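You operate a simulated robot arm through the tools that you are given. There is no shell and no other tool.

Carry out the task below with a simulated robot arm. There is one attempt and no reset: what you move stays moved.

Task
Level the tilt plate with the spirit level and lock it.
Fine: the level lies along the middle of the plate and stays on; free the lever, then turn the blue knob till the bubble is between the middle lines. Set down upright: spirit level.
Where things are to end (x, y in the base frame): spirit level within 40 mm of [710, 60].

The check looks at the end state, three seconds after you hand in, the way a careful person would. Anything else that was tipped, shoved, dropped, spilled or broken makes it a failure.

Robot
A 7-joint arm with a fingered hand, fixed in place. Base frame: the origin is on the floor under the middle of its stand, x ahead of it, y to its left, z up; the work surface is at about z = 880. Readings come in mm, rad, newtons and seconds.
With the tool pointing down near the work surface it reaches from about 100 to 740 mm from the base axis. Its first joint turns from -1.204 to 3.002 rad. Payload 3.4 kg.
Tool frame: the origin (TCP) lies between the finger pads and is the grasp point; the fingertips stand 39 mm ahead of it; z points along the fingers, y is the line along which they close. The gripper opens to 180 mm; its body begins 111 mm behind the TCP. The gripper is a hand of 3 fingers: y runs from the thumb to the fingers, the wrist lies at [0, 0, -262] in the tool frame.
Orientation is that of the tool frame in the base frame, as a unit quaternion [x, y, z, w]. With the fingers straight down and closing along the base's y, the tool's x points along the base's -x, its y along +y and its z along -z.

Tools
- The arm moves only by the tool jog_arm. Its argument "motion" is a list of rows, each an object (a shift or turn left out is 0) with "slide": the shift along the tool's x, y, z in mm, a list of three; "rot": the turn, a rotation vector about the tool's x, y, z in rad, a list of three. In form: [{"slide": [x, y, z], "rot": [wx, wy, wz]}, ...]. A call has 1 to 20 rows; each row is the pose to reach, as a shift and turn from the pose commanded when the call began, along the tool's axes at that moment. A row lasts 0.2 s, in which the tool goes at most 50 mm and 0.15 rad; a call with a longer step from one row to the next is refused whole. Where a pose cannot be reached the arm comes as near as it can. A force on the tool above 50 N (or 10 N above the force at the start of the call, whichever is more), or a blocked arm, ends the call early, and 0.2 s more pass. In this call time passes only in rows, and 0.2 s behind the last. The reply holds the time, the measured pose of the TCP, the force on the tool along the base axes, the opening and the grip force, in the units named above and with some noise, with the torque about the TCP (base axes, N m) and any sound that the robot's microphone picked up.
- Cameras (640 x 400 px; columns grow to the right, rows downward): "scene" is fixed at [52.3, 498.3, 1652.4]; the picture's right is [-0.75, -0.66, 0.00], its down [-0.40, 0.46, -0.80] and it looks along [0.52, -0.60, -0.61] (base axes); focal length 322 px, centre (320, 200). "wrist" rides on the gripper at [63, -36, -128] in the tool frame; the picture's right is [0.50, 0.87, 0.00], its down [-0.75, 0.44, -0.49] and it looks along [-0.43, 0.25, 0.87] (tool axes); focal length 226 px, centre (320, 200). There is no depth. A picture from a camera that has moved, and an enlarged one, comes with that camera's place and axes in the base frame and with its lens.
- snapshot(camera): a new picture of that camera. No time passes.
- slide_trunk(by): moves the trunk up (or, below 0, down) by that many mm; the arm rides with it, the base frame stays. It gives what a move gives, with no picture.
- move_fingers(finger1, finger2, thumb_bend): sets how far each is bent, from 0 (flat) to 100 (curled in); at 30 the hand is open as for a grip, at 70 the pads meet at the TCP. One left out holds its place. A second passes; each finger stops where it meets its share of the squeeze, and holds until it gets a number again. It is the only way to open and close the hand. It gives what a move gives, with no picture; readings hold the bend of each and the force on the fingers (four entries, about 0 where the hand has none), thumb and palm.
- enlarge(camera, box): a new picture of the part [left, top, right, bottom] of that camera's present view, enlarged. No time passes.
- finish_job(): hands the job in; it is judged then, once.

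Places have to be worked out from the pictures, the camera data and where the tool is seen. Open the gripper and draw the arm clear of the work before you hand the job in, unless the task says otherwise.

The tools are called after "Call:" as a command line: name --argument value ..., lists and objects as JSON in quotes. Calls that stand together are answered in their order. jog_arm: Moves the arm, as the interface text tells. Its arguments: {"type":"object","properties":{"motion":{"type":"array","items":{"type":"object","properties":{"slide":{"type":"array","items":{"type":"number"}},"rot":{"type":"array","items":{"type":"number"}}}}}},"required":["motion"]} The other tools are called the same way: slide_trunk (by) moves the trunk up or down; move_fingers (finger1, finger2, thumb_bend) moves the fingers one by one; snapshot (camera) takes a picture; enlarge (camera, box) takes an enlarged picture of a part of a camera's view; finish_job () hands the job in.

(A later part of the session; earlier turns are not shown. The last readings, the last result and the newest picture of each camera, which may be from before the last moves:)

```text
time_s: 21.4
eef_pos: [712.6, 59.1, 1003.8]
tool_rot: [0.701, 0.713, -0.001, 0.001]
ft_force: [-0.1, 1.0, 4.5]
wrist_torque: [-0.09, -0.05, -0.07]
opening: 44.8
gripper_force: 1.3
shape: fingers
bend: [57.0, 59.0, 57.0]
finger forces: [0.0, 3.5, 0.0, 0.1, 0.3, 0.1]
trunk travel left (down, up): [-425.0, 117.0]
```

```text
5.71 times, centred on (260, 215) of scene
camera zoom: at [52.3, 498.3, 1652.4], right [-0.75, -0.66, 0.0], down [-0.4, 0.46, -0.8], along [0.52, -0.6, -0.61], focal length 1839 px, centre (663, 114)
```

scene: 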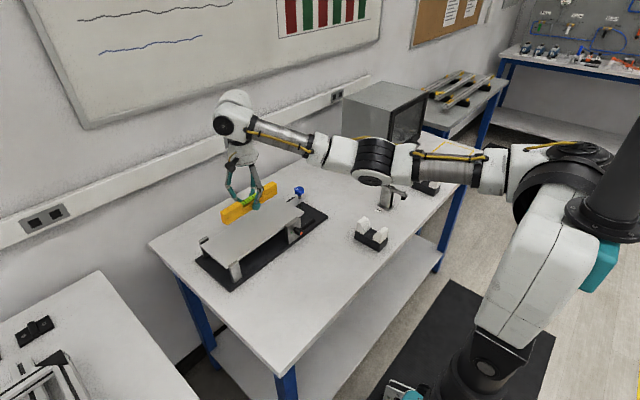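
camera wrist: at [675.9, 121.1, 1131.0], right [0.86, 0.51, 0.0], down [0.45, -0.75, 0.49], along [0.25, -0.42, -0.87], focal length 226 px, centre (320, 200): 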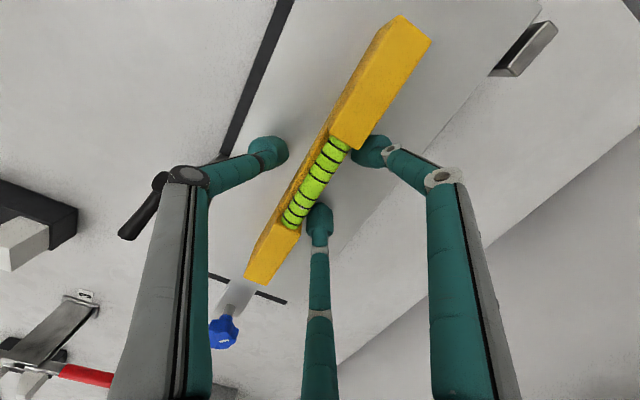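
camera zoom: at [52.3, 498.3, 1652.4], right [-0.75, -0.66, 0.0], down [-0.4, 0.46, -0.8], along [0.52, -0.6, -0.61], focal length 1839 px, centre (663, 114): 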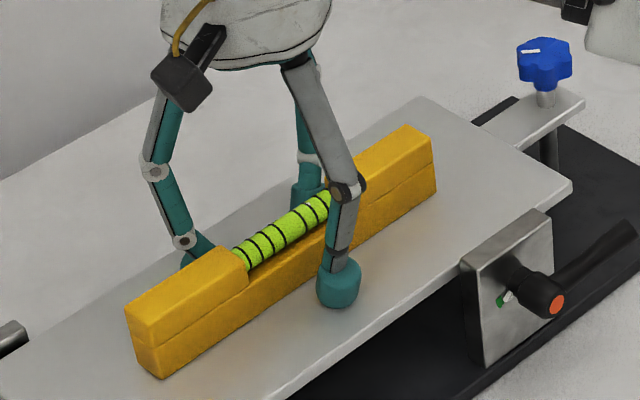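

The level is released, but finger 2 still shows 3.5 N contact. I'll open the fingers further, keeping the motion gentle.

Call:
move_fingers --finger1 50 --finger2 50 --thumb_bend 50

Call:
snapshot --camera "wrist"

Call:
enlarge --camera "scene" --box '[220, 180, 300, 250]'

```text
time_s: 22.4
eef_pos: [713.3, 60.8, 1005.8]
tool_rot: [0.702, 0.713, 0.0, 0.001]
ft_force: [-0.3, 2.1, 9.9]
wrist_torque: [-0.27, -0.15, 0.04]
opening: 72.1
gripper_force: 4.5
shape: fingers
bend: [50.0, 54.0, 50.0]
finger forces: [0.0, 9.6, 0.0, 0.0, 0.0, 0.1]
trunk travel left (down, up): [-425.0, 117.0]
```

```text
taken
camera wrist: at [675.3, 121.6, 1131.8], right [0.86, 0.51, 0.0], down [0.45, -0.75, 0.49], along [0.25, -0.42, -0.87], focal length 226 px, centre (320, 200)
```

wrist: 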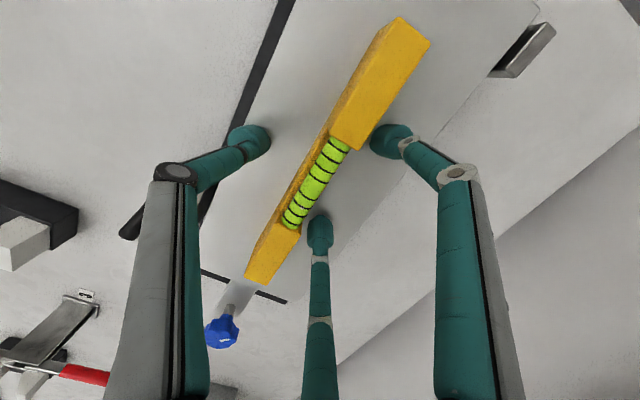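

```text
5.71 times, centred on (260, 215) of scene
camera zoom: at [52.3, 498.3, 1652.4], right [-0.75, -0.66, 0.0], down [-0.4, 0.46, -0.8], along [0.52, -0.6, -0.61], focal length 1839 px, centre (663, 114)
```

zoom: 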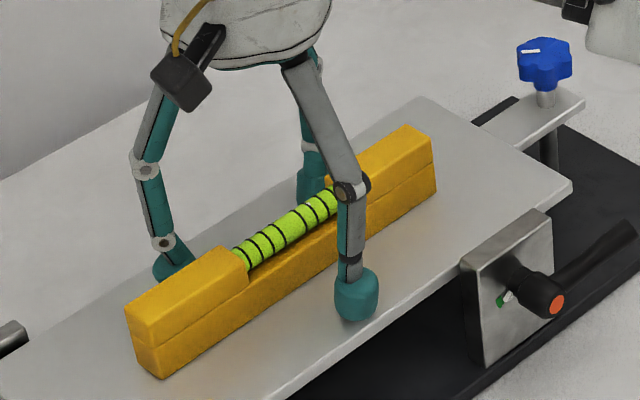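

The level is free, but a fingertip is pressing on the plate (9.9 N upward on the tool). I'll raise the hand straight up slowly.

Call:
jog_arm --motion '[{"slide": [0, 0, -3]}, {"slide": [0, 0, -8]}, {"slide": [0, 0, -15]}]'

Call:
snapshot --camera "wrist"

Call:
enlarge --camera "scene" --box '[220, 180, 300, 250]'

```text
time_s: 23.2
eef_pos: [714.5, 58.6, 1018.1]
tool_rot: [0.701, 0.713, 0.0, 0.0]
ft_force: [0.2, 0.1, 0.0]
wrist_torque: [0.0, -0.03, 0.01]
opening: 72.4
gripper_force: 0.1
shape: fingers
bend: [50.0, 50.0, 50.0]
finger forces: [0.0, 0.0, 0.0, 0.1, 0.0, 0.1]
trunk travel left (down, up): [-425.0, 117.0]
```

```text
taken
camera wrist: at [677.1, 120.8, 1145.4], right [0.86, 0.51, 0.0], down [0.45, -0.75, 0.49], along [0.25, -0.42, -0.87], focal length 226 px, centre (320, 200)
```

wrist: 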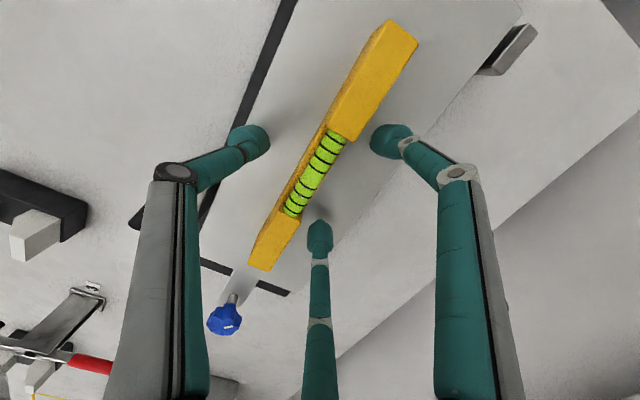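

```text
5.71 times, centred on (260, 215) of scene
camera zoom: at [52.3, 498.3, 1652.4], right [-0.75, -0.66, 0.0], down [-0.4, 0.46, -0.8], along [0.52, -0.6, -0.61], focal length 1839 px, centre (663, 114)
```

zoom: 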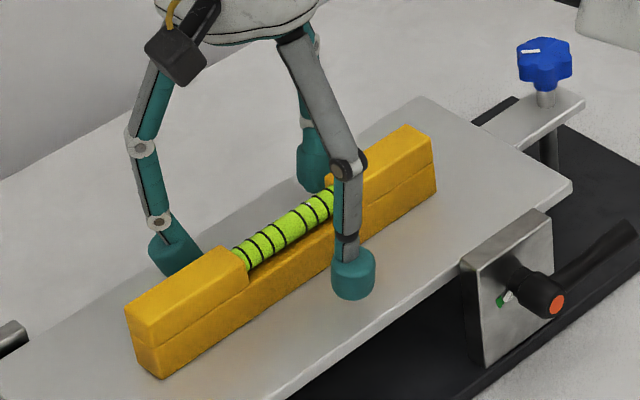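

The hand is free and the level stays on the plate. I'll rise well clear and look at the level and bubble.

Call:
jog_arm --motion '[{"slide": [0, 0, -20]}, {"slide": [0, 0, -50]}, {"slide": [0, 0, -85]}, {"slide": [0, 0, -115]}]'

Call:
snapshot --camera "wrist"

Call:
enlarge --camera "wrist" --box '[280, 80, 380, 200]'

Call:
enlarge --camera "scene" --box '[200, 175, 320, 265]'

```text
time_s: 24.2
eef_pos: [714.4, 58.8, 1134.5]
tool_rot: [0.701, 0.713, -0.001, 0.0]
ft_force: [0.5, 0.1, -0.7]
wrist_torque: [0.01, 0.0, -0.02]
opening: 72.3
gripper_force: 0.0
shape: fingers
bend: [50.0, 50.0, 50.0]
finger forces: [0.1, 0.1, 0.0, 0.1, 0.0, 0.1]
trunk travel left (down, up): [-425.0, 117.0]
```

```text
taken
camera wrist: at [676.8, 120.6, 1261.4], right [0.86, 0.51, 0.0], down [0.45, -0.75, 0.49], along [0.25, -0.42, -0.87], focal length 226 px, centre (320, 200)
```

wrist: 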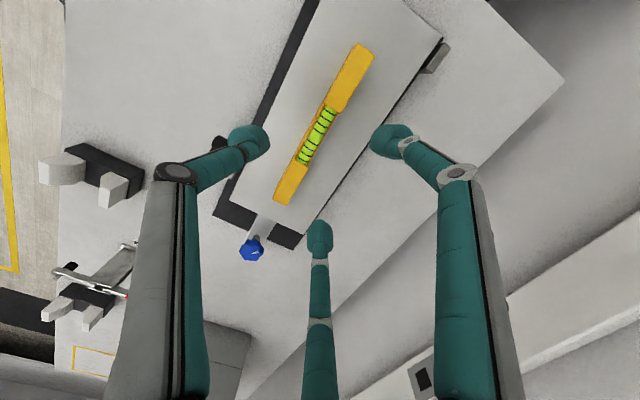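

```text
3.33 times, centred on (330, 140) of wrist
camera zoom: at [676.8, 120.6, 1261.4], right [0.86, 0.51, 0.0], down [0.45, -0.75, 0.49], along [0.25, -0.42, -0.87], focal length 754 px, centre (287, 400)
```

zoom: 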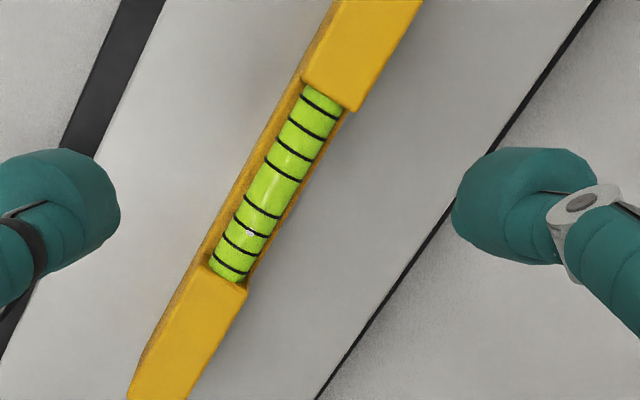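

```text
4.44 times, centred on (260, 220) of scene
camera zoom: at [52.3, 498.3, 1652.4], right [-0.75, -0.66, 0.0], down [-0.4, 0.46, -0.8], along [0.52, -0.6, -0.61], focal length 1430 px, centre (587, 111)
```

zoom: 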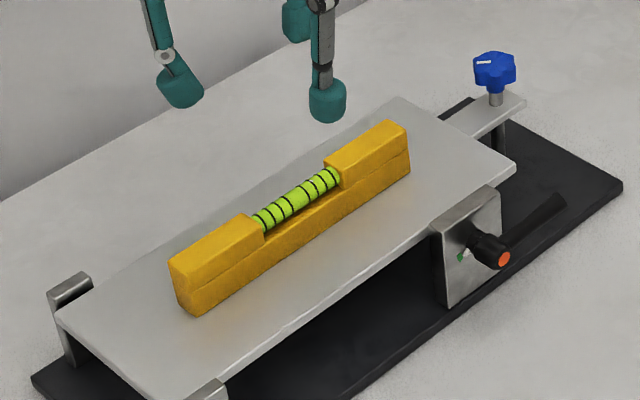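

The level is centred at about (708, 60), lying along the plate, with the bubble at the second line toward the knob end, so the knob end is high. Now I'll turn the tool back and move in front of the lever to look at its marks.

Call:
jog_arm --motion '[{"slide": [-10, -19, 0], "rot": [0, 0, -0.14]}, {"slide": [-21, -38, 0], "rot": [0, 0, -0.28]}, {"slide": [-32, -57, 0], "rot": [0, 0, -0.42]}, {"slide": [-43, -76, 0], "rot": [0, 0, -0.56]}, {"slide": [-54, -95, 0], "rot": [0, 0, -0.7]}, {"slide": [-65, -114, 5], "rot": [0, 0, -0.84]}, {"slide": [-76, -133, 15], "rot": [0, 0, -0.98]}, {"slide": [-86, -152, 30], "rot": [0, 0, -1.12]}, {"slide": [-96, -170, 50], "rot": [0, 0, -1.26]}, {"slide": [-106, -188, 70], "rot": [0, 0, -1.4]}, {"slide": [-112, -200, 85], "rot": [0, 0, -1.5]}, {"slide": [-116, -206, 92], "rot": [0, 0, -1.556]}]'

Call:
snapshot --camera "wrist"

```text
time_s: 26.2
eef_pos: [664.7, -39.2, 1007.1]
tool_rot: [0.161, 0.987, -0.001, 0.019]
ft_force: [-4.5, 5.7, 19.0]
wrist_torque: [-0.65, 0.65, -0.45]
opening: 79.8
gripper_force: 11.2
shape: fingers
bend: [48.0, 50.0, 51.0]
finger forces: [3.3, 0.0, 0.0, 0.0, 18.0, 0.0]
out of reach, approached as far as the arm can: row 1, 2, 3, 4, 5, 6, 7, 8, 9, 10
trunk travel left (down, up): [-425.0, 117.0]
stopped in row 10: the force on the tool passed its limit at 81 N (the readings are from after the stop); the commanded pose is now the measured one
```

```text
taken
camera wrist: at [589.0, -53.4, 1130.8], right [-0.2, 0.98, -0.02], down [0.83, 0.18, 0.52], along [0.51, 0.09, -0.85], focal length 226 px, centre (320, 200)
```

wrist: 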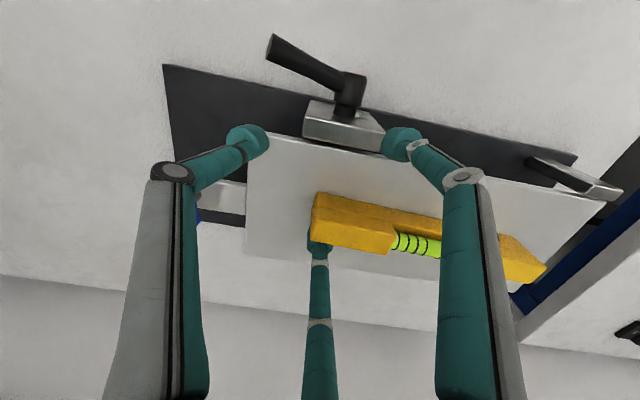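

The move was limited by reach and the hand came down and pressed on the plate; it stopped there. I'll raise straight up right away and then check what shifted.

Call:
jog_arm --motion '[{"slide": [0, 0, -5]}, {"slide": [0, 0, -15]}, {"slide": [0, 0, -30]}, {"slide": [0, 0, -50]}]'

Call:
snapshot --camera "wrist"

Call:
snapshot --camera "scene"

Call:
enlarge --camera "scene" --box '[180, 160, 340, 300]'

```text
time_s: 27.2
eef_pos: [688.6, -41.6, 1037.6]
tool_rot: [0.16, 0.987, 0.0, 0.016]
ft_force: [0.6, -0.6, -0.7]
wrist_torque: [0.05, -0.01, 0.01]
opening: 73.2
gripper_force: 0.0
shape: fingers
bend: [50.0, 50.0, 50.0]
finger forces: [0.0, 0.1, 0.0, 0.1, 0.1, 0.0]
out of reach, approached as far as the arm can: row 1, 2, 3, 4
trunk travel left (down, up): [-425.0, 117.0]
```

```text
taken
camera wrist: at [614.1, -56.1, 1162.9], right [-0.2, 0.98, -0.01], down [0.84, 0.18, 0.52], along [0.51, 0.09, -0.86], focal length 226 px, centre (320, 200)
```

wrist: 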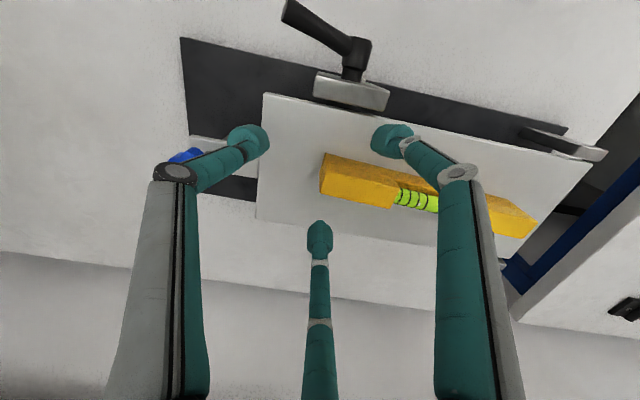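

```text
taken
```

scene: 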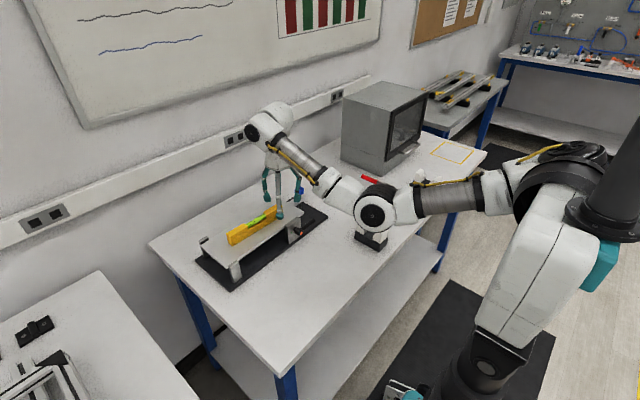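

```text
2.86 times, centred on (260, 230) of scene
camera zoom: at [52.3, 498.3, 1652.4], right [-0.75, -0.66, 0.0], down [-0.4, 0.46, -0.8], along [0.52, -0.6, -0.61], focal length 920 px, centre (491, 114)
```

zoom: 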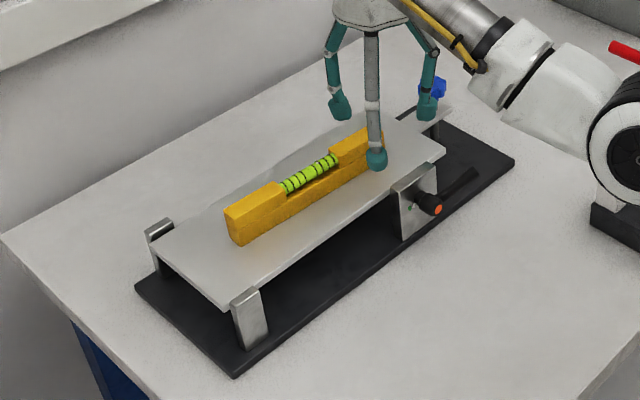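

The elbow has folded down low near the clamp and V-block, and the arm couldn't rise by itself. The trunk can lift everything straight up without changing the joints, so I'll raise it.

Call:
slide_trunk --by 110

Call:
snapshot --camera "scene"

Call:
snapshot --camera "wrist"

```text
time_s: 28.6
eef_pos: [689.3, -42.2, 1149.1]
tool_rot: [0.162, 0.987, -0.001, 0.016]
ft_force: [-0.1, 0.2, 0.4]
wrist_torque: [-0.02, -0.03, -0.04]
opening: 73.2
gripper_force: 0.2
shape: fingers
bend: [50.0, 50.0, 50.0]
finger forces: [0.1, 0.0, 0.0, 0.0, 0.0, 0.1]
trunk travel left (down, up): [-535.0, 7.0]
```

```text
taken
```

scene: 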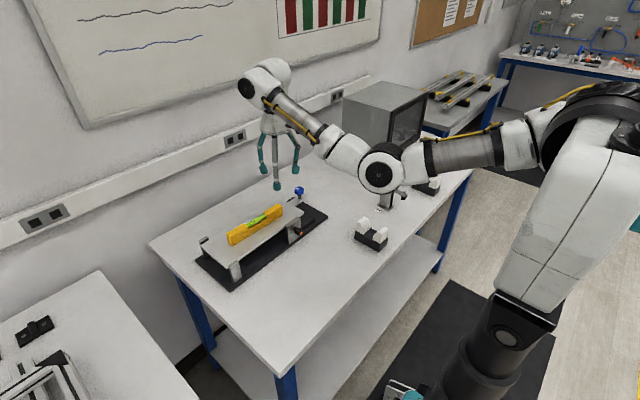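

```text
taken
camera wrist: at [614.4, -56.1, 1274.1], right [-0.2, 0.98, -0.01], down [0.84, 0.18, 0.52], along [0.51, 0.09, -0.85], focal length 226 px, centre (320, 200)
```

wrist: 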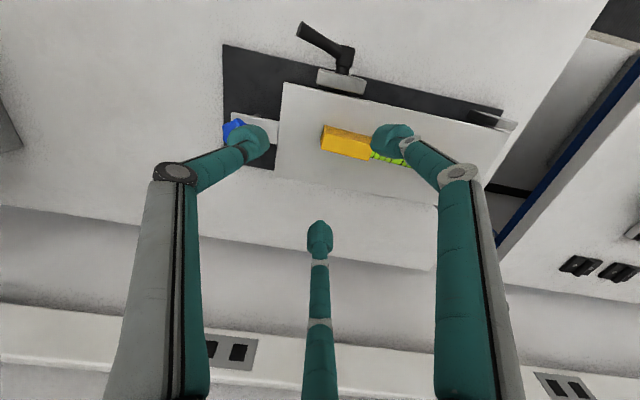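

Everything is lifted clear. I'll check the work for displacement.

Call:
enlarge --camera "scene" --box '[190, 170, 340, 300]'

Call:
enlarge --camera "scene" --box '[340, 160, 450, 260]'

Call:
enlarge --camera "scene" --box '[220, 195, 300, 255]'

```text
3.08 times, centred on (265, 235) of scene
camera zoom: at [52.3, 498.3, 1652.4], right [-0.75, -0.66, 0.0], down [-0.4, 0.46, -0.8], along [0.52, -0.6, -0.61], focal length 990 px, centre (489, 92)
```

zoom: 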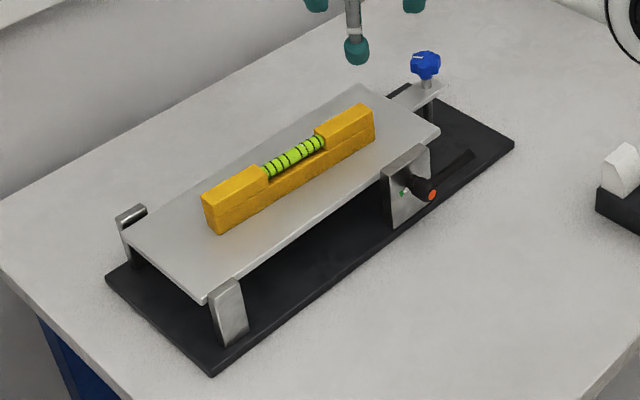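

```text
4.00 times, centred on (395, 210) of scene
camera zoom: at [52.3, 498.3, 1652.4], right [-0.75, -0.66, 0.0], down [-0.4, 0.46, -0.8], along [0.52, -0.6, -0.61], focal length 1287 px, centre (20, 160)
```

zoom: 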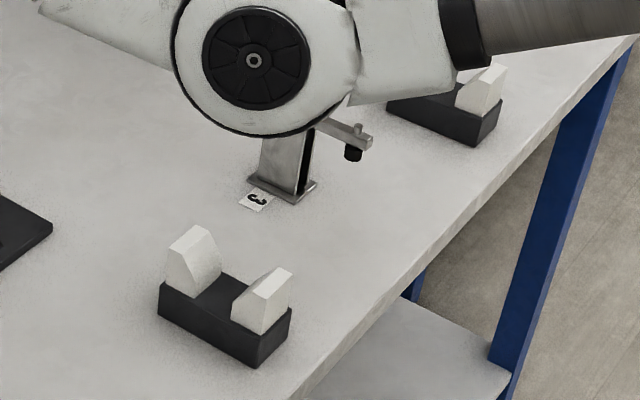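

```text
6.67 times, centred on (260, 225) of scene
camera zoom: at [52.3, 498.3, 1652.4], right [-0.75, -0.66, 0.0], down [-0.4, 0.46, -0.8], along [0.52, -0.6, -0.61], focal length 2146 px, centre (720, 33)
```

zoom: 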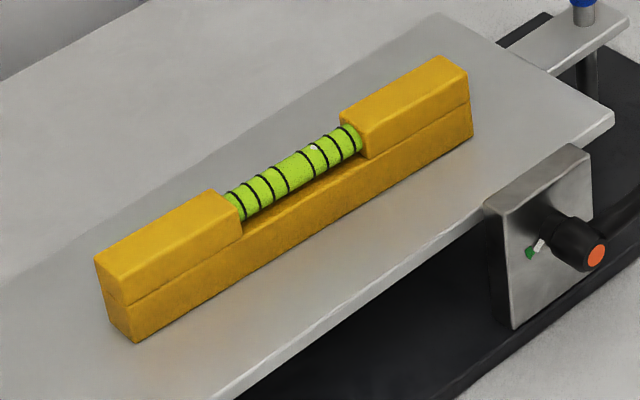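

The level, clamp and V-blocks are all upright; the level turned only slightly. I'll now bring the arm back toward the robot in small steps, restoring the original orientation, watching for reach messages.

Call:
jog_arm --motion '[{"slide": [20, -9, -6], "rot": [0, 0.003, -0.02]}, {"slide": [40, -18, -12], "rot": [0.001, 0.006, -0.04]}, {"slide": [60, -28, -18], "rot": [0.001, 0.01, -0.06]}, {"slide": [80, -38, -24], "rot": [0.001, 0.013, -0.08]}]'

Call:
snapshot --camera "scene"

```text
time_s: 29.6
eef_pos: [673.3, -51.5, 1122.3]
tool_rot: [0.121, 0.993, 0.001, 0.01]
ft_force: [0.1, 0.9, 0.0]
wrist_torque: [-0.01, 0.02, 0.01]
opening: 73.0
gripper_force: 0.1
shape: fingers
bend: [50.0, 50.0, 50.0]
finger forces: [0.0, 0.0, 0.0, 0.0, 0.0, 0.0]
out of reach, approached as far as the arm can: row 1, 2, 3, 4
trunk travel left (down, up): [-535.0, 7.0]
```

```text
taken
```

scene: 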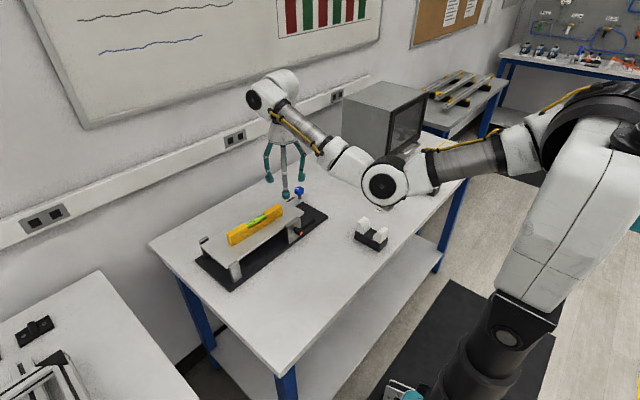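

The arm is stuck against some joint limit in this rotation direction (it sinks rather than retracts). I'll try turning the other way, back toward the yaw where it moved freely.

Call:
jog_arm --motion '[{"slide": [0, 0, 0], "rot": [0, 0, 0.1]}, {"slide": [0, 0, 0], "rot": [0, 0, 0.2]}]'

Call:
snapshot --camera "scene"

```text
time_s: 30.2
eef_pos: [671.9, -52.4, 1120.4]
tool_rot: [0.22, 0.975, 0.001, 0.01]
ft_force: [0.7, -0.1, 0.1]
wrist_torque: [0.03, 0.0, 0.01]
opening: 73.4
gripper_force: 0.0
shape: fingers
bend: [50.0, 50.0, 50.0]
finger forces: [0.1, 0.0, 0.0, 0.1, 0.0, 0.1]
trunk travel left (down, up): [-535.0, 7.0]
```

```text
taken
```

scene: 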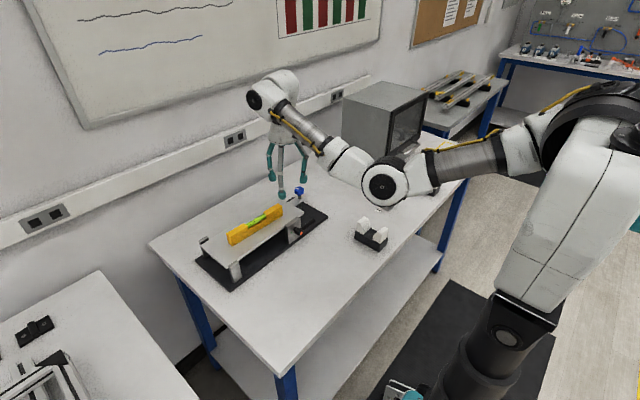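

Turning back works and the position holds. I'll test moving up and a bit toward the robot at this yaw.

Call:
jog_arm --motion '[{"slide": [0, 0, -15], "rot": [0, 0, 0.1]}, {"slide": [0, 0, -30], "rot": [0, 0, 0.2]}, {"slide": [0, 0, -45], "rot": [0, 0, 0.3]}]'

Call:
snapshot --camera "scene"

```text
time_s: 31.0
eef_pos: [690.5, -53.9, 1157.5]
tool_rot: [0.363, 0.932, 0.003, 0.01]
ft_force: [-0.5, 0.0, -0.2]
wrist_torque: [-0.01, -0.01, 0.0]
opening: 73.4
gripper_force: 0.1
shape: fingers
bend: [50.0, 50.0, 50.0]
finger forces: [0.1, 0.0, 0.1, 0.0, 0.0, 0.0]
out of reach, approached as far as the arm can: row 1, 2, 3
trunk travel left (down, up): [-535.0, 7.0]
```

```text
taken
```

scene: 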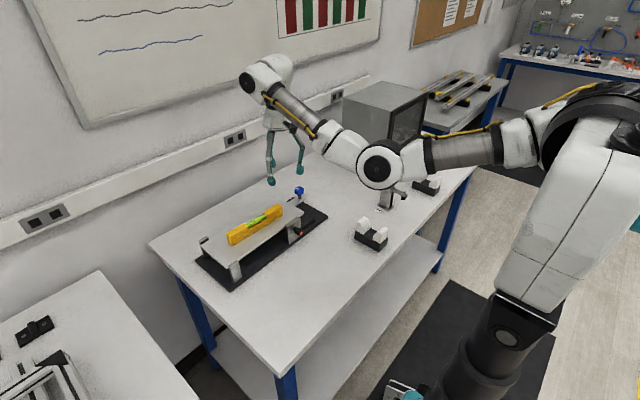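

The motion shows an elbow-down posture with the wrist bend at its limit. I'll go up high and forward through the straight-arm pose in free space, so the elbow can come back over the top.

Call:
jog_arm --motion '[{"slide": [0, 0, -30]}, {"slide": [0, 0, -60]}, {"slide": [0, 0, -90]}, {"slide": [0, 0, -120]}, {"slide": [0, 0, -150]}]'

Call:
snapshot --camera "scene"

```text
time_s: 32.2
eef_pos: [719.6, -50.2, 1307.3]
tool_rot: [0.363, 0.932, 0.003, 0.009]
ft_force: [-0.5, 1.1, 0.2]
wrist_torque: [-0.02, -0.01, -0.01]
opening: 72.8
gripper_force: 0.2
shape: fingers
bend: [50.0, 50.0, 50.0]
finger forces: [0.0, 0.0, 0.0, 0.1, 0.0, 0.0]
out of reach, approached as far as the arm can: row 1, 2, 3, 4, 5
trunk travel left (down, up): [-535.0, 7.0]
```

```text
taken
```

scene: 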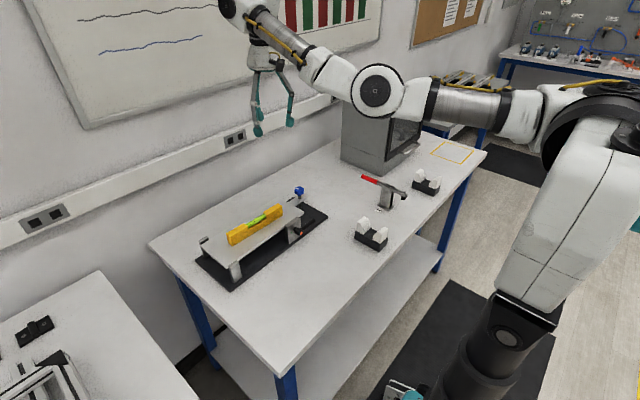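

It follows the predicted arc, and the clamp and V-blocks are intact. I'll continue upward to straighten the arm.

Call:
jog_arm --motion '[{"slide": [0, 0, -30]}, {"slide": [0, 0, -60]}, {"slide": [0, 0, -90]}, {"slide": [0, 0, -120]}, {"slide": [0, 0, -150]}, {"slide": [0, 0, -180]}]'

Call:
snapshot --camera "scene"

```text
time_s: 33.6
eef_pos: [717.4, -48.9, 1459.5]
tool_rot: [0.365, 0.93, 0.017, 0.023]
ft_force: [0.3, 0.6, -1.0]
wrist_torque: [0.02, 0.01, -0.04]
opening: 73.1
gripper_force: 0.1
shape: fingers
bend: [50.0, 50.0, 50.0]
finger forces: [0.0, 0.1, 0.0, 0.0, 0.1, 0.0]
out of reach, approached as far as the arm can: row 4, 5, 6
trunk travel left (down, up): [-535.0, 7.0]
```

```text
taken
```

scene: 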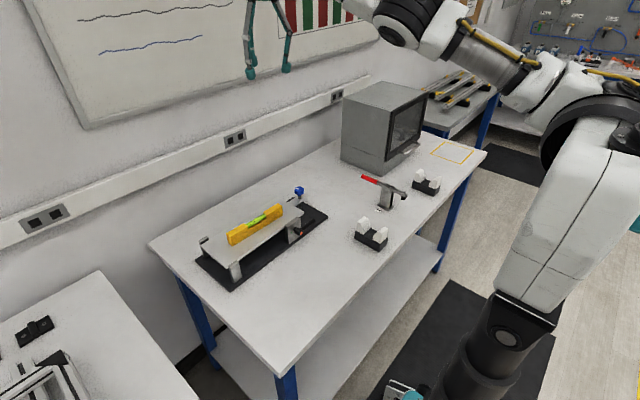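

The elbow has come up high and the arm is nearly straight. Now I'll retract toward the robot and see whether it folds elbow-up.

Call:
jog_arm --motion '[{"slide": [18, -17, 0]}, {"slide": [37, -34, 0]}, {"slide": [55, -51, 0]}, {"slide": [73, -68, 0]}, {"slide": [92, -85, 0]}, {"slide": [110, -102, 0]}]'

Call:
snapshot --camera "scene"

```text
time_s: 35.0
eef_pos: [701.0, -54.1, 1458.0]
tool_rot: [0.363, 0.932, 0.002, 0.01]
ft_force: [-0.5, 0.9, -0.4]
wrist_torque: [0.0, 0.01, 0.0]
opening: 73.2
gripper_force: 0.0
shape: fingers
bend: [50.0, 50.0, 50.0]
finger forces: [0.0, 0.0, 0.1, 0.0, 0.1, 0.0]
out of reach, approached as far as the arm can: row 1, 2, 3, 4, 5, 6
trunk travel left (down, up): [-535.0, 7.0]
```

```text
taken
```

scene: 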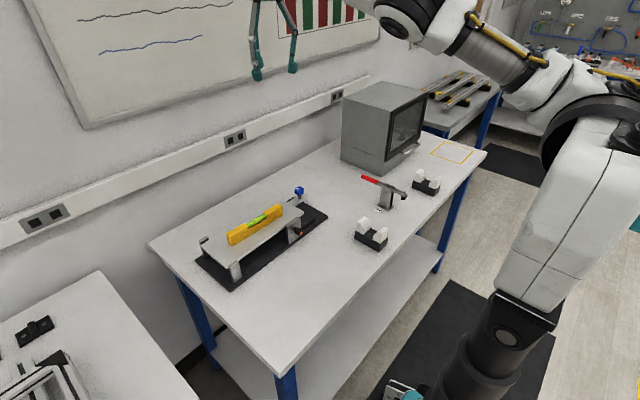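

It's still in the elbow-down branch. The posture changed while I carried the level from y=-320 to y=+60, so I'll retrace that path in reverse high above the table: first turn the yaw back and descend to a mid height.

Call:
jog_arm --motion '[{"slide": [-2, 2, 30], "rot": [0, 0, 0.12]}, {"slide": [-4, 4, 60], "rot": [0, 0, 0.24]}, {"slide": [-6, 6, 90], "rot": [0, 0, 0.36]}, {"slide": [-8, 8, 120], "rot": [0, 0, 0.48]}, {"slide": [-10, 10, 150], "rot": [0, 0, 0.6]}, {"slide": [-12, 12, 180], "rot": [0, 0, 0.72]}, {"slide": [-14, 13, 208], "rot": [0, 0, 0.81]}]'

Call:
snapshot --camera "scene"

```text
time_s: 36.6
eef_pos: [723.3, -48.9, 1250.4]
tool_rot: [0.701, 0.713, 0.006, 0.009]
ft_force: [0.3, -0.5, -0.5]
wrist_torque: [0.01, -0.01, -0.01]
opening: 72.9
gripper_force: 0.1
shape: fingers
bend: [50.0, 50.0, 50.0]
finger forces: [0.0, 0.1, 0.1, 0.0, 0.0, 0.1]
out of reach, approached as far as the arm can: row 1, 2, 4
trunk travel left (down, up): [-535.0, 7.0]
```

```text
taken
```

scene: 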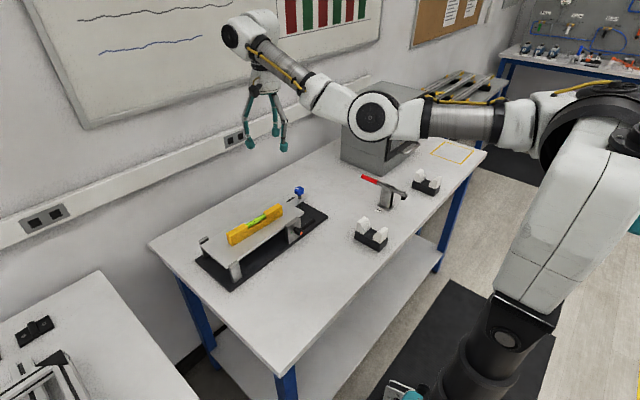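

Reached (723, -49, 1250) at the earlier yaw. Now I'll move sideways toward y=-320 as the reverse of the earlier carry and watch the elbow.

Call:
jog_arm --motion '[{"slide": [-22, -3, 2]}, {"slide": [-45, -6, 4]}, {"slide": [-68, -9, 6]}, {"slide": [-91, -12, 8]}, {"slide": [-114, -15, 10]}, {"slide": [-137, -18, 12]}, {"slide": [-160, -21, 14]}, {"slide": [-183, -24, 16]}, {"slide": [-206, -28, 18]}, {"slide": [-229, -32, 20]}, {"slide": [-252, -36, 20]}, {"slide": [-270, -40, 20]}]'

Call:
snapshot --camera "scene"

```text
time_s: 39.2
eef_pos: [688.9, -325.3, 1230.0]
tool_rot: [0.7, 0.714, 0.007, 0.007]
ft_force: [-0.4, -0.8, -0.3]
wrist_torque: [0.02, 0.01, 0.0]
opening: 72.9
gripper_force: 0.0
shape: fingers
bend: [50.0, 50.0, 50.0]
finger forces: [0.0, 0.1, 0.0, 0.0, 0.1, 0.0]
trunk travel left (down, up): [-535.0, 7.0]
```

```text
taken
```

scene: 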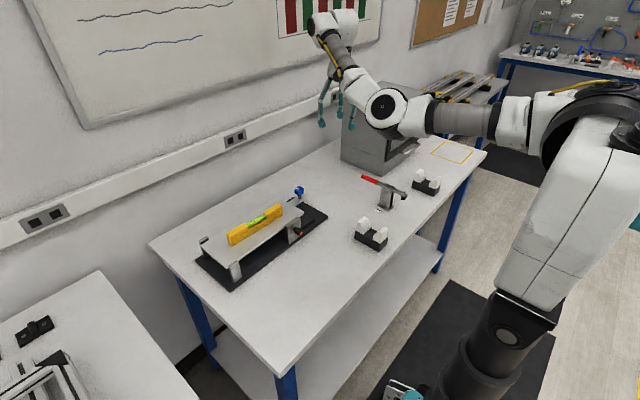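

The elbow has swung sideways and up relative to the hand, with no reach limits. I'll now retract toward the robot from here, where the wrist has slack.

Call:
jog_arm --motion '[{"slide": [9, -22, -4]}, {"slide": [18, -44, -8]}, {"slide": [28, -66, -12]}, {"slide": [38, -88, -18]}, {"slide": [48, -110, -24]}, {"slide": [58, -132, -30]}, {"slide": [68, -154, -36]}, {"slide": [78, -176, -42]}]'

Call:
snapshot --camera "scene"

```text
time_s: 41.0
eef_pos: [579.6, -335.9, 1265.0]
tool_rot: [0.701, 0.713, 0.006, 0.008]
ft_force: [0.0, -0.1, -0.1]
wrist_torque: [0.0, -0.03, -0.01]
opening: 72.5
gripper_force: 0.1
shape: fingers
bend: [50.0, 50.0, 50.0]
finger forces: [0.0, 0.0, 0.1, 0.1, 0.1, 0.1]
out of reach, approached as far as the arm can: row 4, 5, 6, 7, 8
trunk travel left (down, up): [-535.0, 7.0]
```

```text
taken
```

scene: 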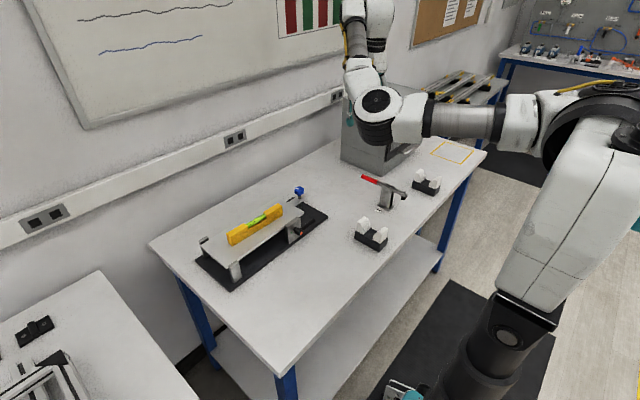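

The elbow has swung on toward the side; the +y motion got limited. I'll try turning the yaw back while retracting in x only.

Call:
jog_arm --motion '[{"slide": [0, -15, 0], "rot": [0, 0, -0.12]}, {"slide": [0, -30, 0], "rot": [0, 0, -0.24]}, {"slide": [0, -45, 0], "rot": [0, 0, -0.36]}, {"slide": [0, -60, 0], "rot": [0, 0, -0.48]}]'

Call:
snapshot --camera "scene"

```text
time_s: 42.0
eef_pos: [504.4, -377.5, 1264.9]
tool_rot: [0.51, 0.86, 0.006, 0.01]
ft_force: [-0.6, 0.3, -0.3]
wrist_torque: [0.03, -0.07, -0.02]
opening: 73.1
gripper_force: 0.1
shape: fingers
bend: [50.0, 50.0, 50.0]
finger forces: [0.1, 0.0, 0.0, 0.1, 0.0, 0.1]
out of reach, approached as far as the arm can: row 1, 2, 3, 4
trunk travel left (down, up): [-535.0, 7.0]
```

```text
taken
```

scene: 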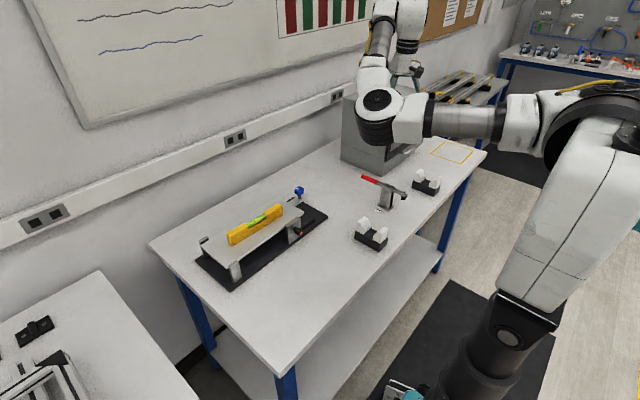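

The upper arm isn't moving at all in these attempts. I'll look closely at the shoulder and elbow to understand which joint is limiting.

Call:
enlarge --camera "scene" --box '[340, 0, 640, 200]'

Call:
snapshot --camera "wrist"

```text
2.00 times, centred on (490, 100) of scene
camera zoom: at [52.3, 498.3, 1652.4], right [-0.75, -0.66, 0.0], down [-0.4, 0.46, -0.8], along [0.52, -0.6, -0.61], focal length 644 px, centre (-20, 400)
```

zoom: 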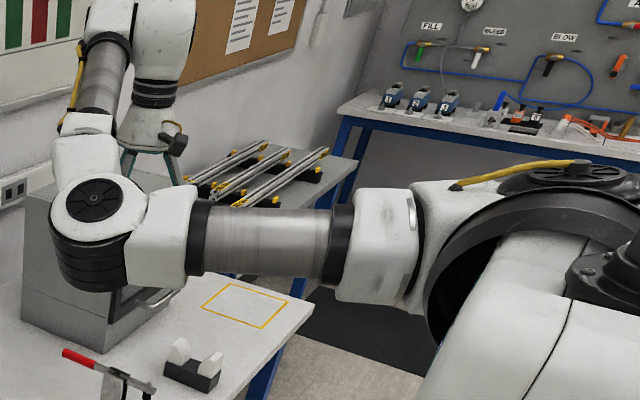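

```text
taken
camera wrist: at [439.6, -340.7, 1389.8], right [0.52, 0.85, 0.01], down [0.73, -0.45, 0.51], along [0.44, -0.26, -0.86], focal length 226 px, centre (320, 200)
```

wrist: 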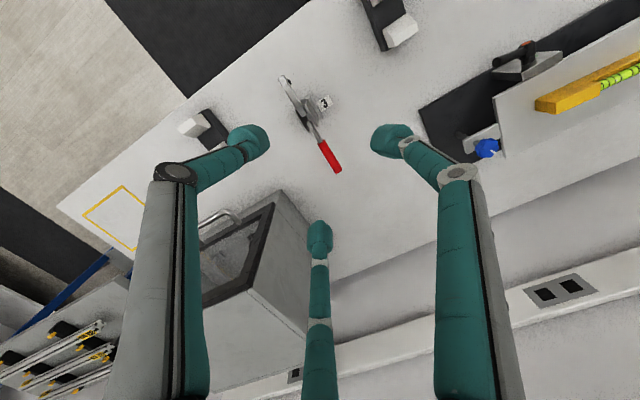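

The elbow is now on the +y side, while it started on the -y side; the way back is via the hand moving far to +y with the elbow swinging under. I'll go back out to extended reach first, then sweep to +y, all high above the table.

Call:
jog_arm --motion '[{"slide": [-2, 24, 3], "rot": [0, 0, 0.1]}, {"slide": [-5, 48, 7], "rot": [0, 0, 0.2]}, {"slide": [-10, 72, 11], "rot": [0, 0, 0.3]}, {"slide": [-16, 96, 15], "rot": [0, 0, 0.4]}, {"slide": [-22, 120, 20], "rot": [0, 0, 0.48]}, {"slide": [-29, 144, 25], "rot": [0, 0, 0.48]}, {"slide": [-36, 168, 30], "rot": [0, 0, 0.48]}, {"slide": [-43, 188, 35], "rot": [0, 0, 0.48]}]'

Call:
snapshot --camera "scene"

```text
time_s: 43.8
eef_pos: [694.8, -326.2, 1228.0]
tool_rot: [0.701, 0.713, 0.006, 0.007]
ft_force: [0.8, 0.0, -0.1]
wrist_torque: [-0.01, 0.04, -0.01]
opening: 72.7
gripper_force: 0.1
shape: fingers
bend: [50.0, 50.0, 50.0]
finger forces: [0.0, 0.0, 0.0, 0.0, 0.0, 0.0]
trunk travel left (down, up): [-535.0, 7.0]
```

```text
taken
```

scene: 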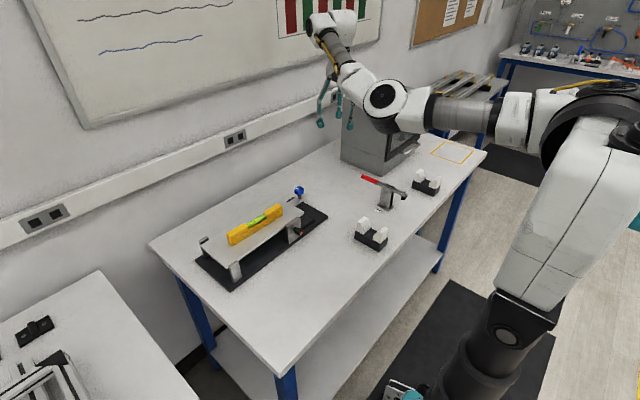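

Back at the extended pose. Now I'll sweep the hand to +y, staying high, to bring the elbow under and to the -y side.

Call:
jog_arm --motion '[{"slide": [34, 4, -2]}, {"slide": [69, 8, -5]}, {"slide": [104, 12, -8]}, {"slide": [138, 16, -10]}, {"slide": [173, 20, -13]}, {"slide": [207, 25, -16]}, {"slide": [242, 29, -18]}, {"slide": [277, 33, -20]}, {"slide": [310, 28, -20]}, {"slide": [343, 23, -20]}, {"slide": [376, 18, -20]}, {"slide": [409, 13, -20]}, {"slide": [442, 8, -20]}, {"slide": [475, 4, -20]}, {"slide": [508, -4, -20]}, {"slide": [541, -12, -20]}, {"slide": [574, -20, -20]}, {"slide": [607, -28, -20]}, {"slide": [640, -35, -20]}, {"slide": [673, -43, -20]}]'

Call:
snapshot --camera "scene"

```text
time_s: 48.0
eef_pos: [620.6, 247.4, 1225.0]
tool_rot: [0.701, 0.713, 0.004, 0.009]
ft_force: [-0.5, 1.0, 0.4]
wrist_torque: [-0.02, 0.02, 0.0]
opening: 73.1
gripper_force: 0.0
shape: fingers
bend: [50.0, 50.0, 50.0]
finger forces: [0.1, 0.0, 0.0, 0.0, 0.1, 0.1]
out of reach, approached as far as the arm can: row 15, 16, 17, 18, 19, 20
trunk travel left (down, up): [-535.0, 7.0]
```

```text
taken
```

scene: 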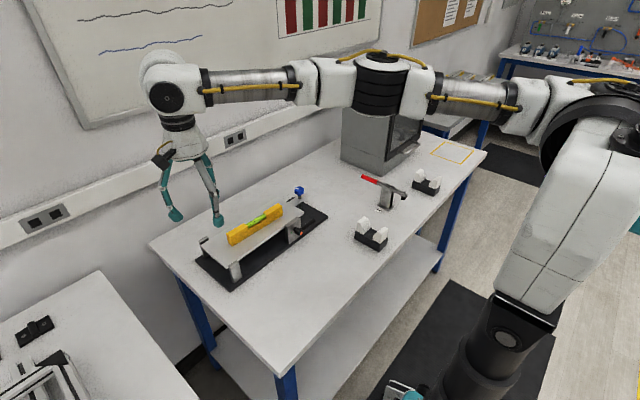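

The elbow is now on the -y side as at the start. I'll rotate the yaw back to the original while slowly retracting, checking for limits.

Call:
jog_arm --motion '[{"slide": [-5, -5, 0], "rot": [0, 0, -0.13]}, {"slide": [-10, -10, 0], "rot": [0, 0, -0.26]}, {"slide": [-15, -15, 0], "rot": [0, 0, -0.39]}, {"slide": [-20, -20, 0], "rot": [0, 0, -0.52]}, {"slide": [-25, -25, 0], "rot": [0, 0, -0.65]}, {"slide": [-30, -30, 0], "rot": [0, 0, -0.78]}, {"slide": [-35, -35, 0], "rot": [0, 0, -0.91]}, {"slide": [-40, -40, 0], "rot": [0, 0, -1.04]}, {"slide": [-45, -45, 0], "rot": [0, 0, -1.17]}, {"slide": [-50, -50, 0], "rot": [0, 0, -1.3]}, {"slide": [-55, -55, 0], "rot": [0, 0, -1.43]}, {"slide": [-60, -60, 0], "rot": [0, 0, -1.555]}]'

Call:
snapshot --camera "scene"

```text
time_s: 50.6
eef_pos: [561.0, 186.1, 1222.4]
tool_rot: [-0.003, 1.0, -0.001, 0.011]
ft_force: [0.6, 0.7, -0.3]
wrist_torque: [-0.02, 0.0, 0.03]
opening: 72.8
gripper_force: 0.0
shape: fingers
bend: [50.0, 50.0, 50.0]
finger forces: [0.1, 0.1, 0.0, 0.1, 0.0, 0.0]
trunk travel left (down, up): [-535.0, 7.0]
```

```text
taken
```

scene: 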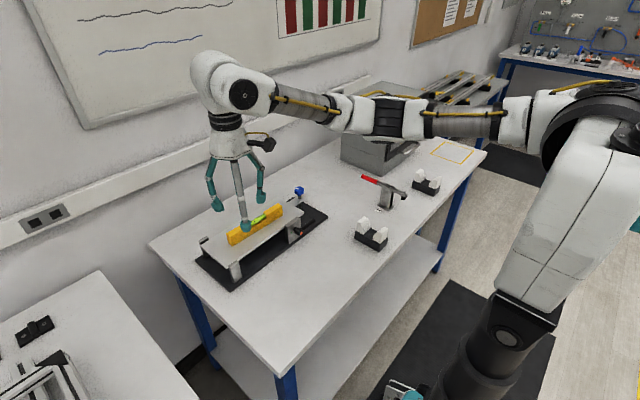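

Yaw is back to the original with no limits hit. I'll retract further toward the start region to confirm a healthy posture, also removing the small tilt.

Call:
jog_arm --motion '[{"slide": [14, -23, -7], "rot": [0, 0.003, 0]}, {"slide": [28, -46, -15], "rot": [0, 0.006, 0]}, {"slide": [42, -70, -22], "rot": [0, 0.009, 0]}, {"slide": [56, -93, -30], "rot": [0, 0.012, 0]}, {"slide": [70, -116, -38], "rot": [0, 0.015, 0]}, {"slide": [84, -140, -45], "rot": [0, 0.018, 0]}, {"slide": [98, -163, -52], "rot": [0, 0.02, 0]}, {"slide": [110, -186, -60], "rot": [0, 0.022, 0]}]'

Call:
snapshot --camera "scene"

Call:
snapshot --camera "wrist"

```text
time_s: 52.4
eef_pos: [450.8, -2.6, 1280.1]
tool_rot: [-0.001, 1.0, -0.001, -0.001]
ft_force: [0.1, 0.5, 0.4]
wrist_torque: [0.03, 0.02, -0.03]
opening: 73.1
gripper_force: 0.1
shape: fingers
bend: [50.0, 50.0, 50.0]
finger forces: [0.1, 0.0, 0.0, 0.1, 0.0, 0.0]
trunk travel left (down, up): [-535.0, 7.0]
```

```text
taken
```

scene: 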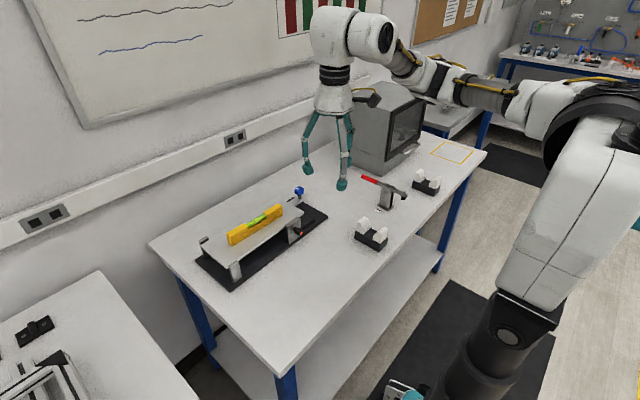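

```text
taken
camera wrist: at [388.3, -38.9, 1407.3], right [-0.5, 0.86, 0.0], down [0.75, 0.44, 0.49], along [0.42, 0.25, -0.87], focal length 226 px, centre (320, 200)
```

wrist: 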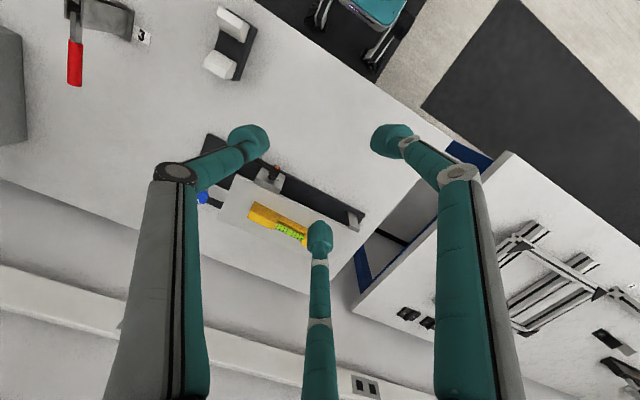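

The posture is healthy again (elbow on its original side) and everything on the table is undisturbed. Now I'll come down in front of the lever to view its marks.

Call:
jog_arm --motion '[{"slide": [-9, -7, 30]}, {"slide": [-18, -14, 60]}, {"slide": [-27, -21, 90]}, {"slide": [-36, -28, 120]}, {"slide": [-45, -36, 150]}, {"slide": [-54, -43, 180]}, {"slide": [-62, -50, 205]}, {"slide": [-69, -57, 225]}]'

Call:
snapshot --camera "wrist"

Call:
snapshot --camera "scene"

```text
time_s: 54.2
eef_pos: [521.0, -55.8, 1055.7]
tool_rot: [-0.001, 1.0, -0.001, 0.0]
ft_force: [-0.6, 0.2, 0.2]
wrist_torque: [0.0, 0.0, -0.02]
opening: 72.6
gripper_force: 0.1
shape: fingers
bend: [50.0, 50.0, 50.0]
finger forces: [0.1, 0.1, 0.0, 0.0, 0.1, 0.0]
trunk travel left (down, up): [-535.0, 7.0]
```

```text
taken
camera wrist: at [459.1, -93.1, 1182.3], right [-0.5, 0.86, 0.0], down [0.75, 0.44, 0.49], along [0.42, 0.24, -0.87], focal length 226 px, centre (320, 200)
```

wrist: 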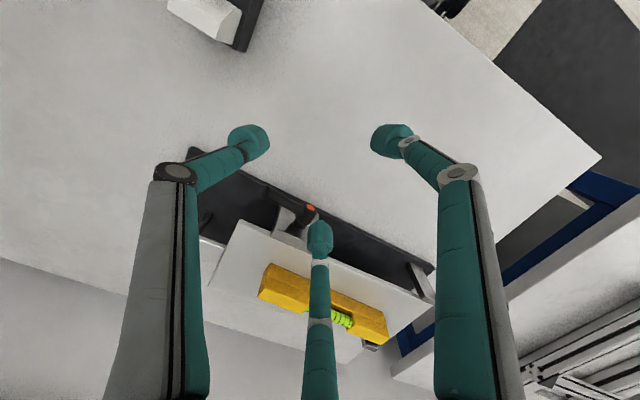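

```text
taken
```

scene: 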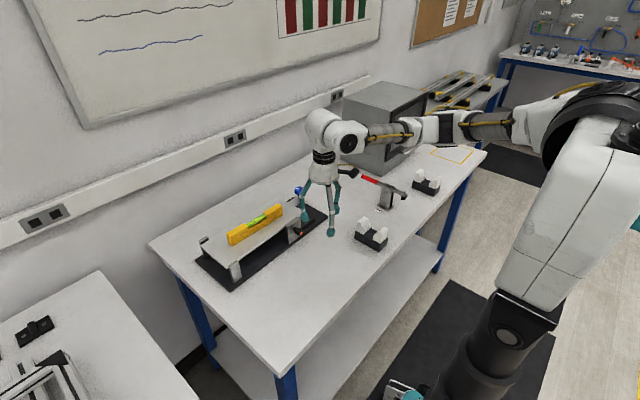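

Call:
enlarge --camera "wrist" --box '[190, 170, 340, 260]'

Call:
enlarge --camera "wrist" --box '[280, 190, 330, 230]'

```text
4.27 times, centred on (265, 215) of wrist
camera zoom: at [459.1, -93.1, 1182.3], right [-0.5, 0.86, 0.0], down [0.75, 0.44, 0.49], along [0.42, 0.24, -0.87], focal length 964 px, centre (555, 136)
```

zoom: 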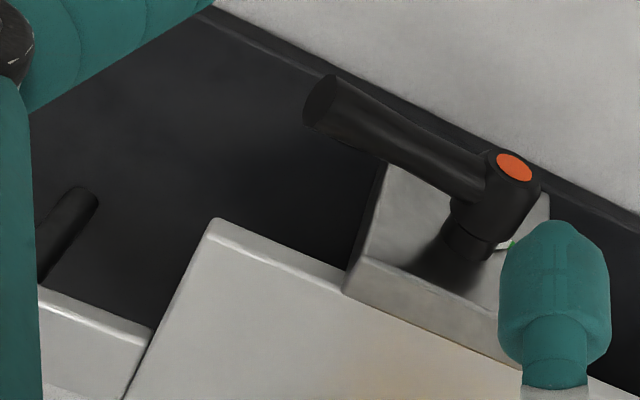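

```text
10.00 times, centred on (305, 210) of wrist
camera zoom: at [459.1, -93.1, 1182.3], right [-0.5, 0.86, 0.0], down [0.75, 0.44, 0.49], along [0.42, 0.24, -0.87], focal length 2261 px, centre (470, 100)
```

zoom: 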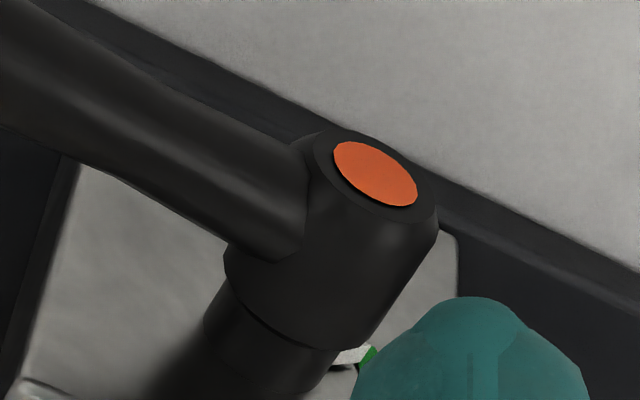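

The view is too steep and a finger hides the mark. I'll back off and pitch the hand forward about 0.6 rad to see the lever's face frontally.

Call:
jog_arm --motion '[{"slide": [10, -4, 5], "rot": [0, -0.12, 0]}, {"slide": [20, -8, 15], "rot": [0, -0.24, 0]}, {"slide": [30, -12, 28], "rot": [0, -0.36, 0]}, {"slide": [40, -15, 42], "rot": [0, -0.48, 0]}, {"slide": [51, -18, 55], "rot": [0, -0.6, 0]}]'

Call:
snapshot --camera "wrist"

```text
time_s: 55.4
eef_pos: [467.5, -75.3, 1002.1]
tool_rot: [0.0, 0.955, -0.001, 0.296]
ft_force: [-0.2, 0.1, -0.1]
wrist_torque: [-0.03, -0.01, -0.02]
opening: 73.0
gripper_force: 0.1
shape: fingers
bend: [50.0, 50.0, 50.0]
finger forces: [0.1, 0.0, 0.0, 0.0, 0.0, 0.1]
trunk travel left (down, up): [-535.0, 7.0]
```

```text
taken
camera wrist: at [343.5, -111.9, 1070.9], right [-0.41, 0.86, -0.28], down [0.34, 0.44, 0.83], along [0.84, 0.25, -0.48], focal length 226 px, centre (320, 200)
```

wrist: 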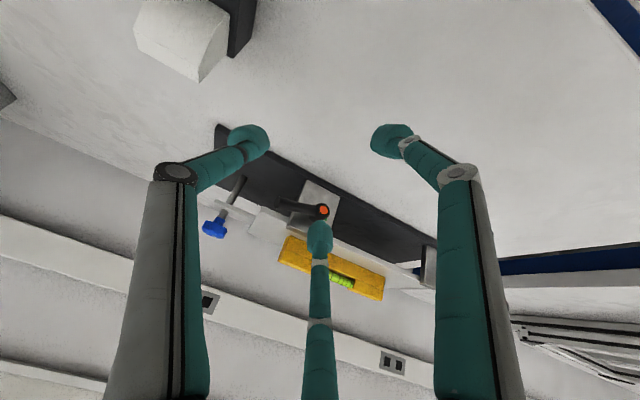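

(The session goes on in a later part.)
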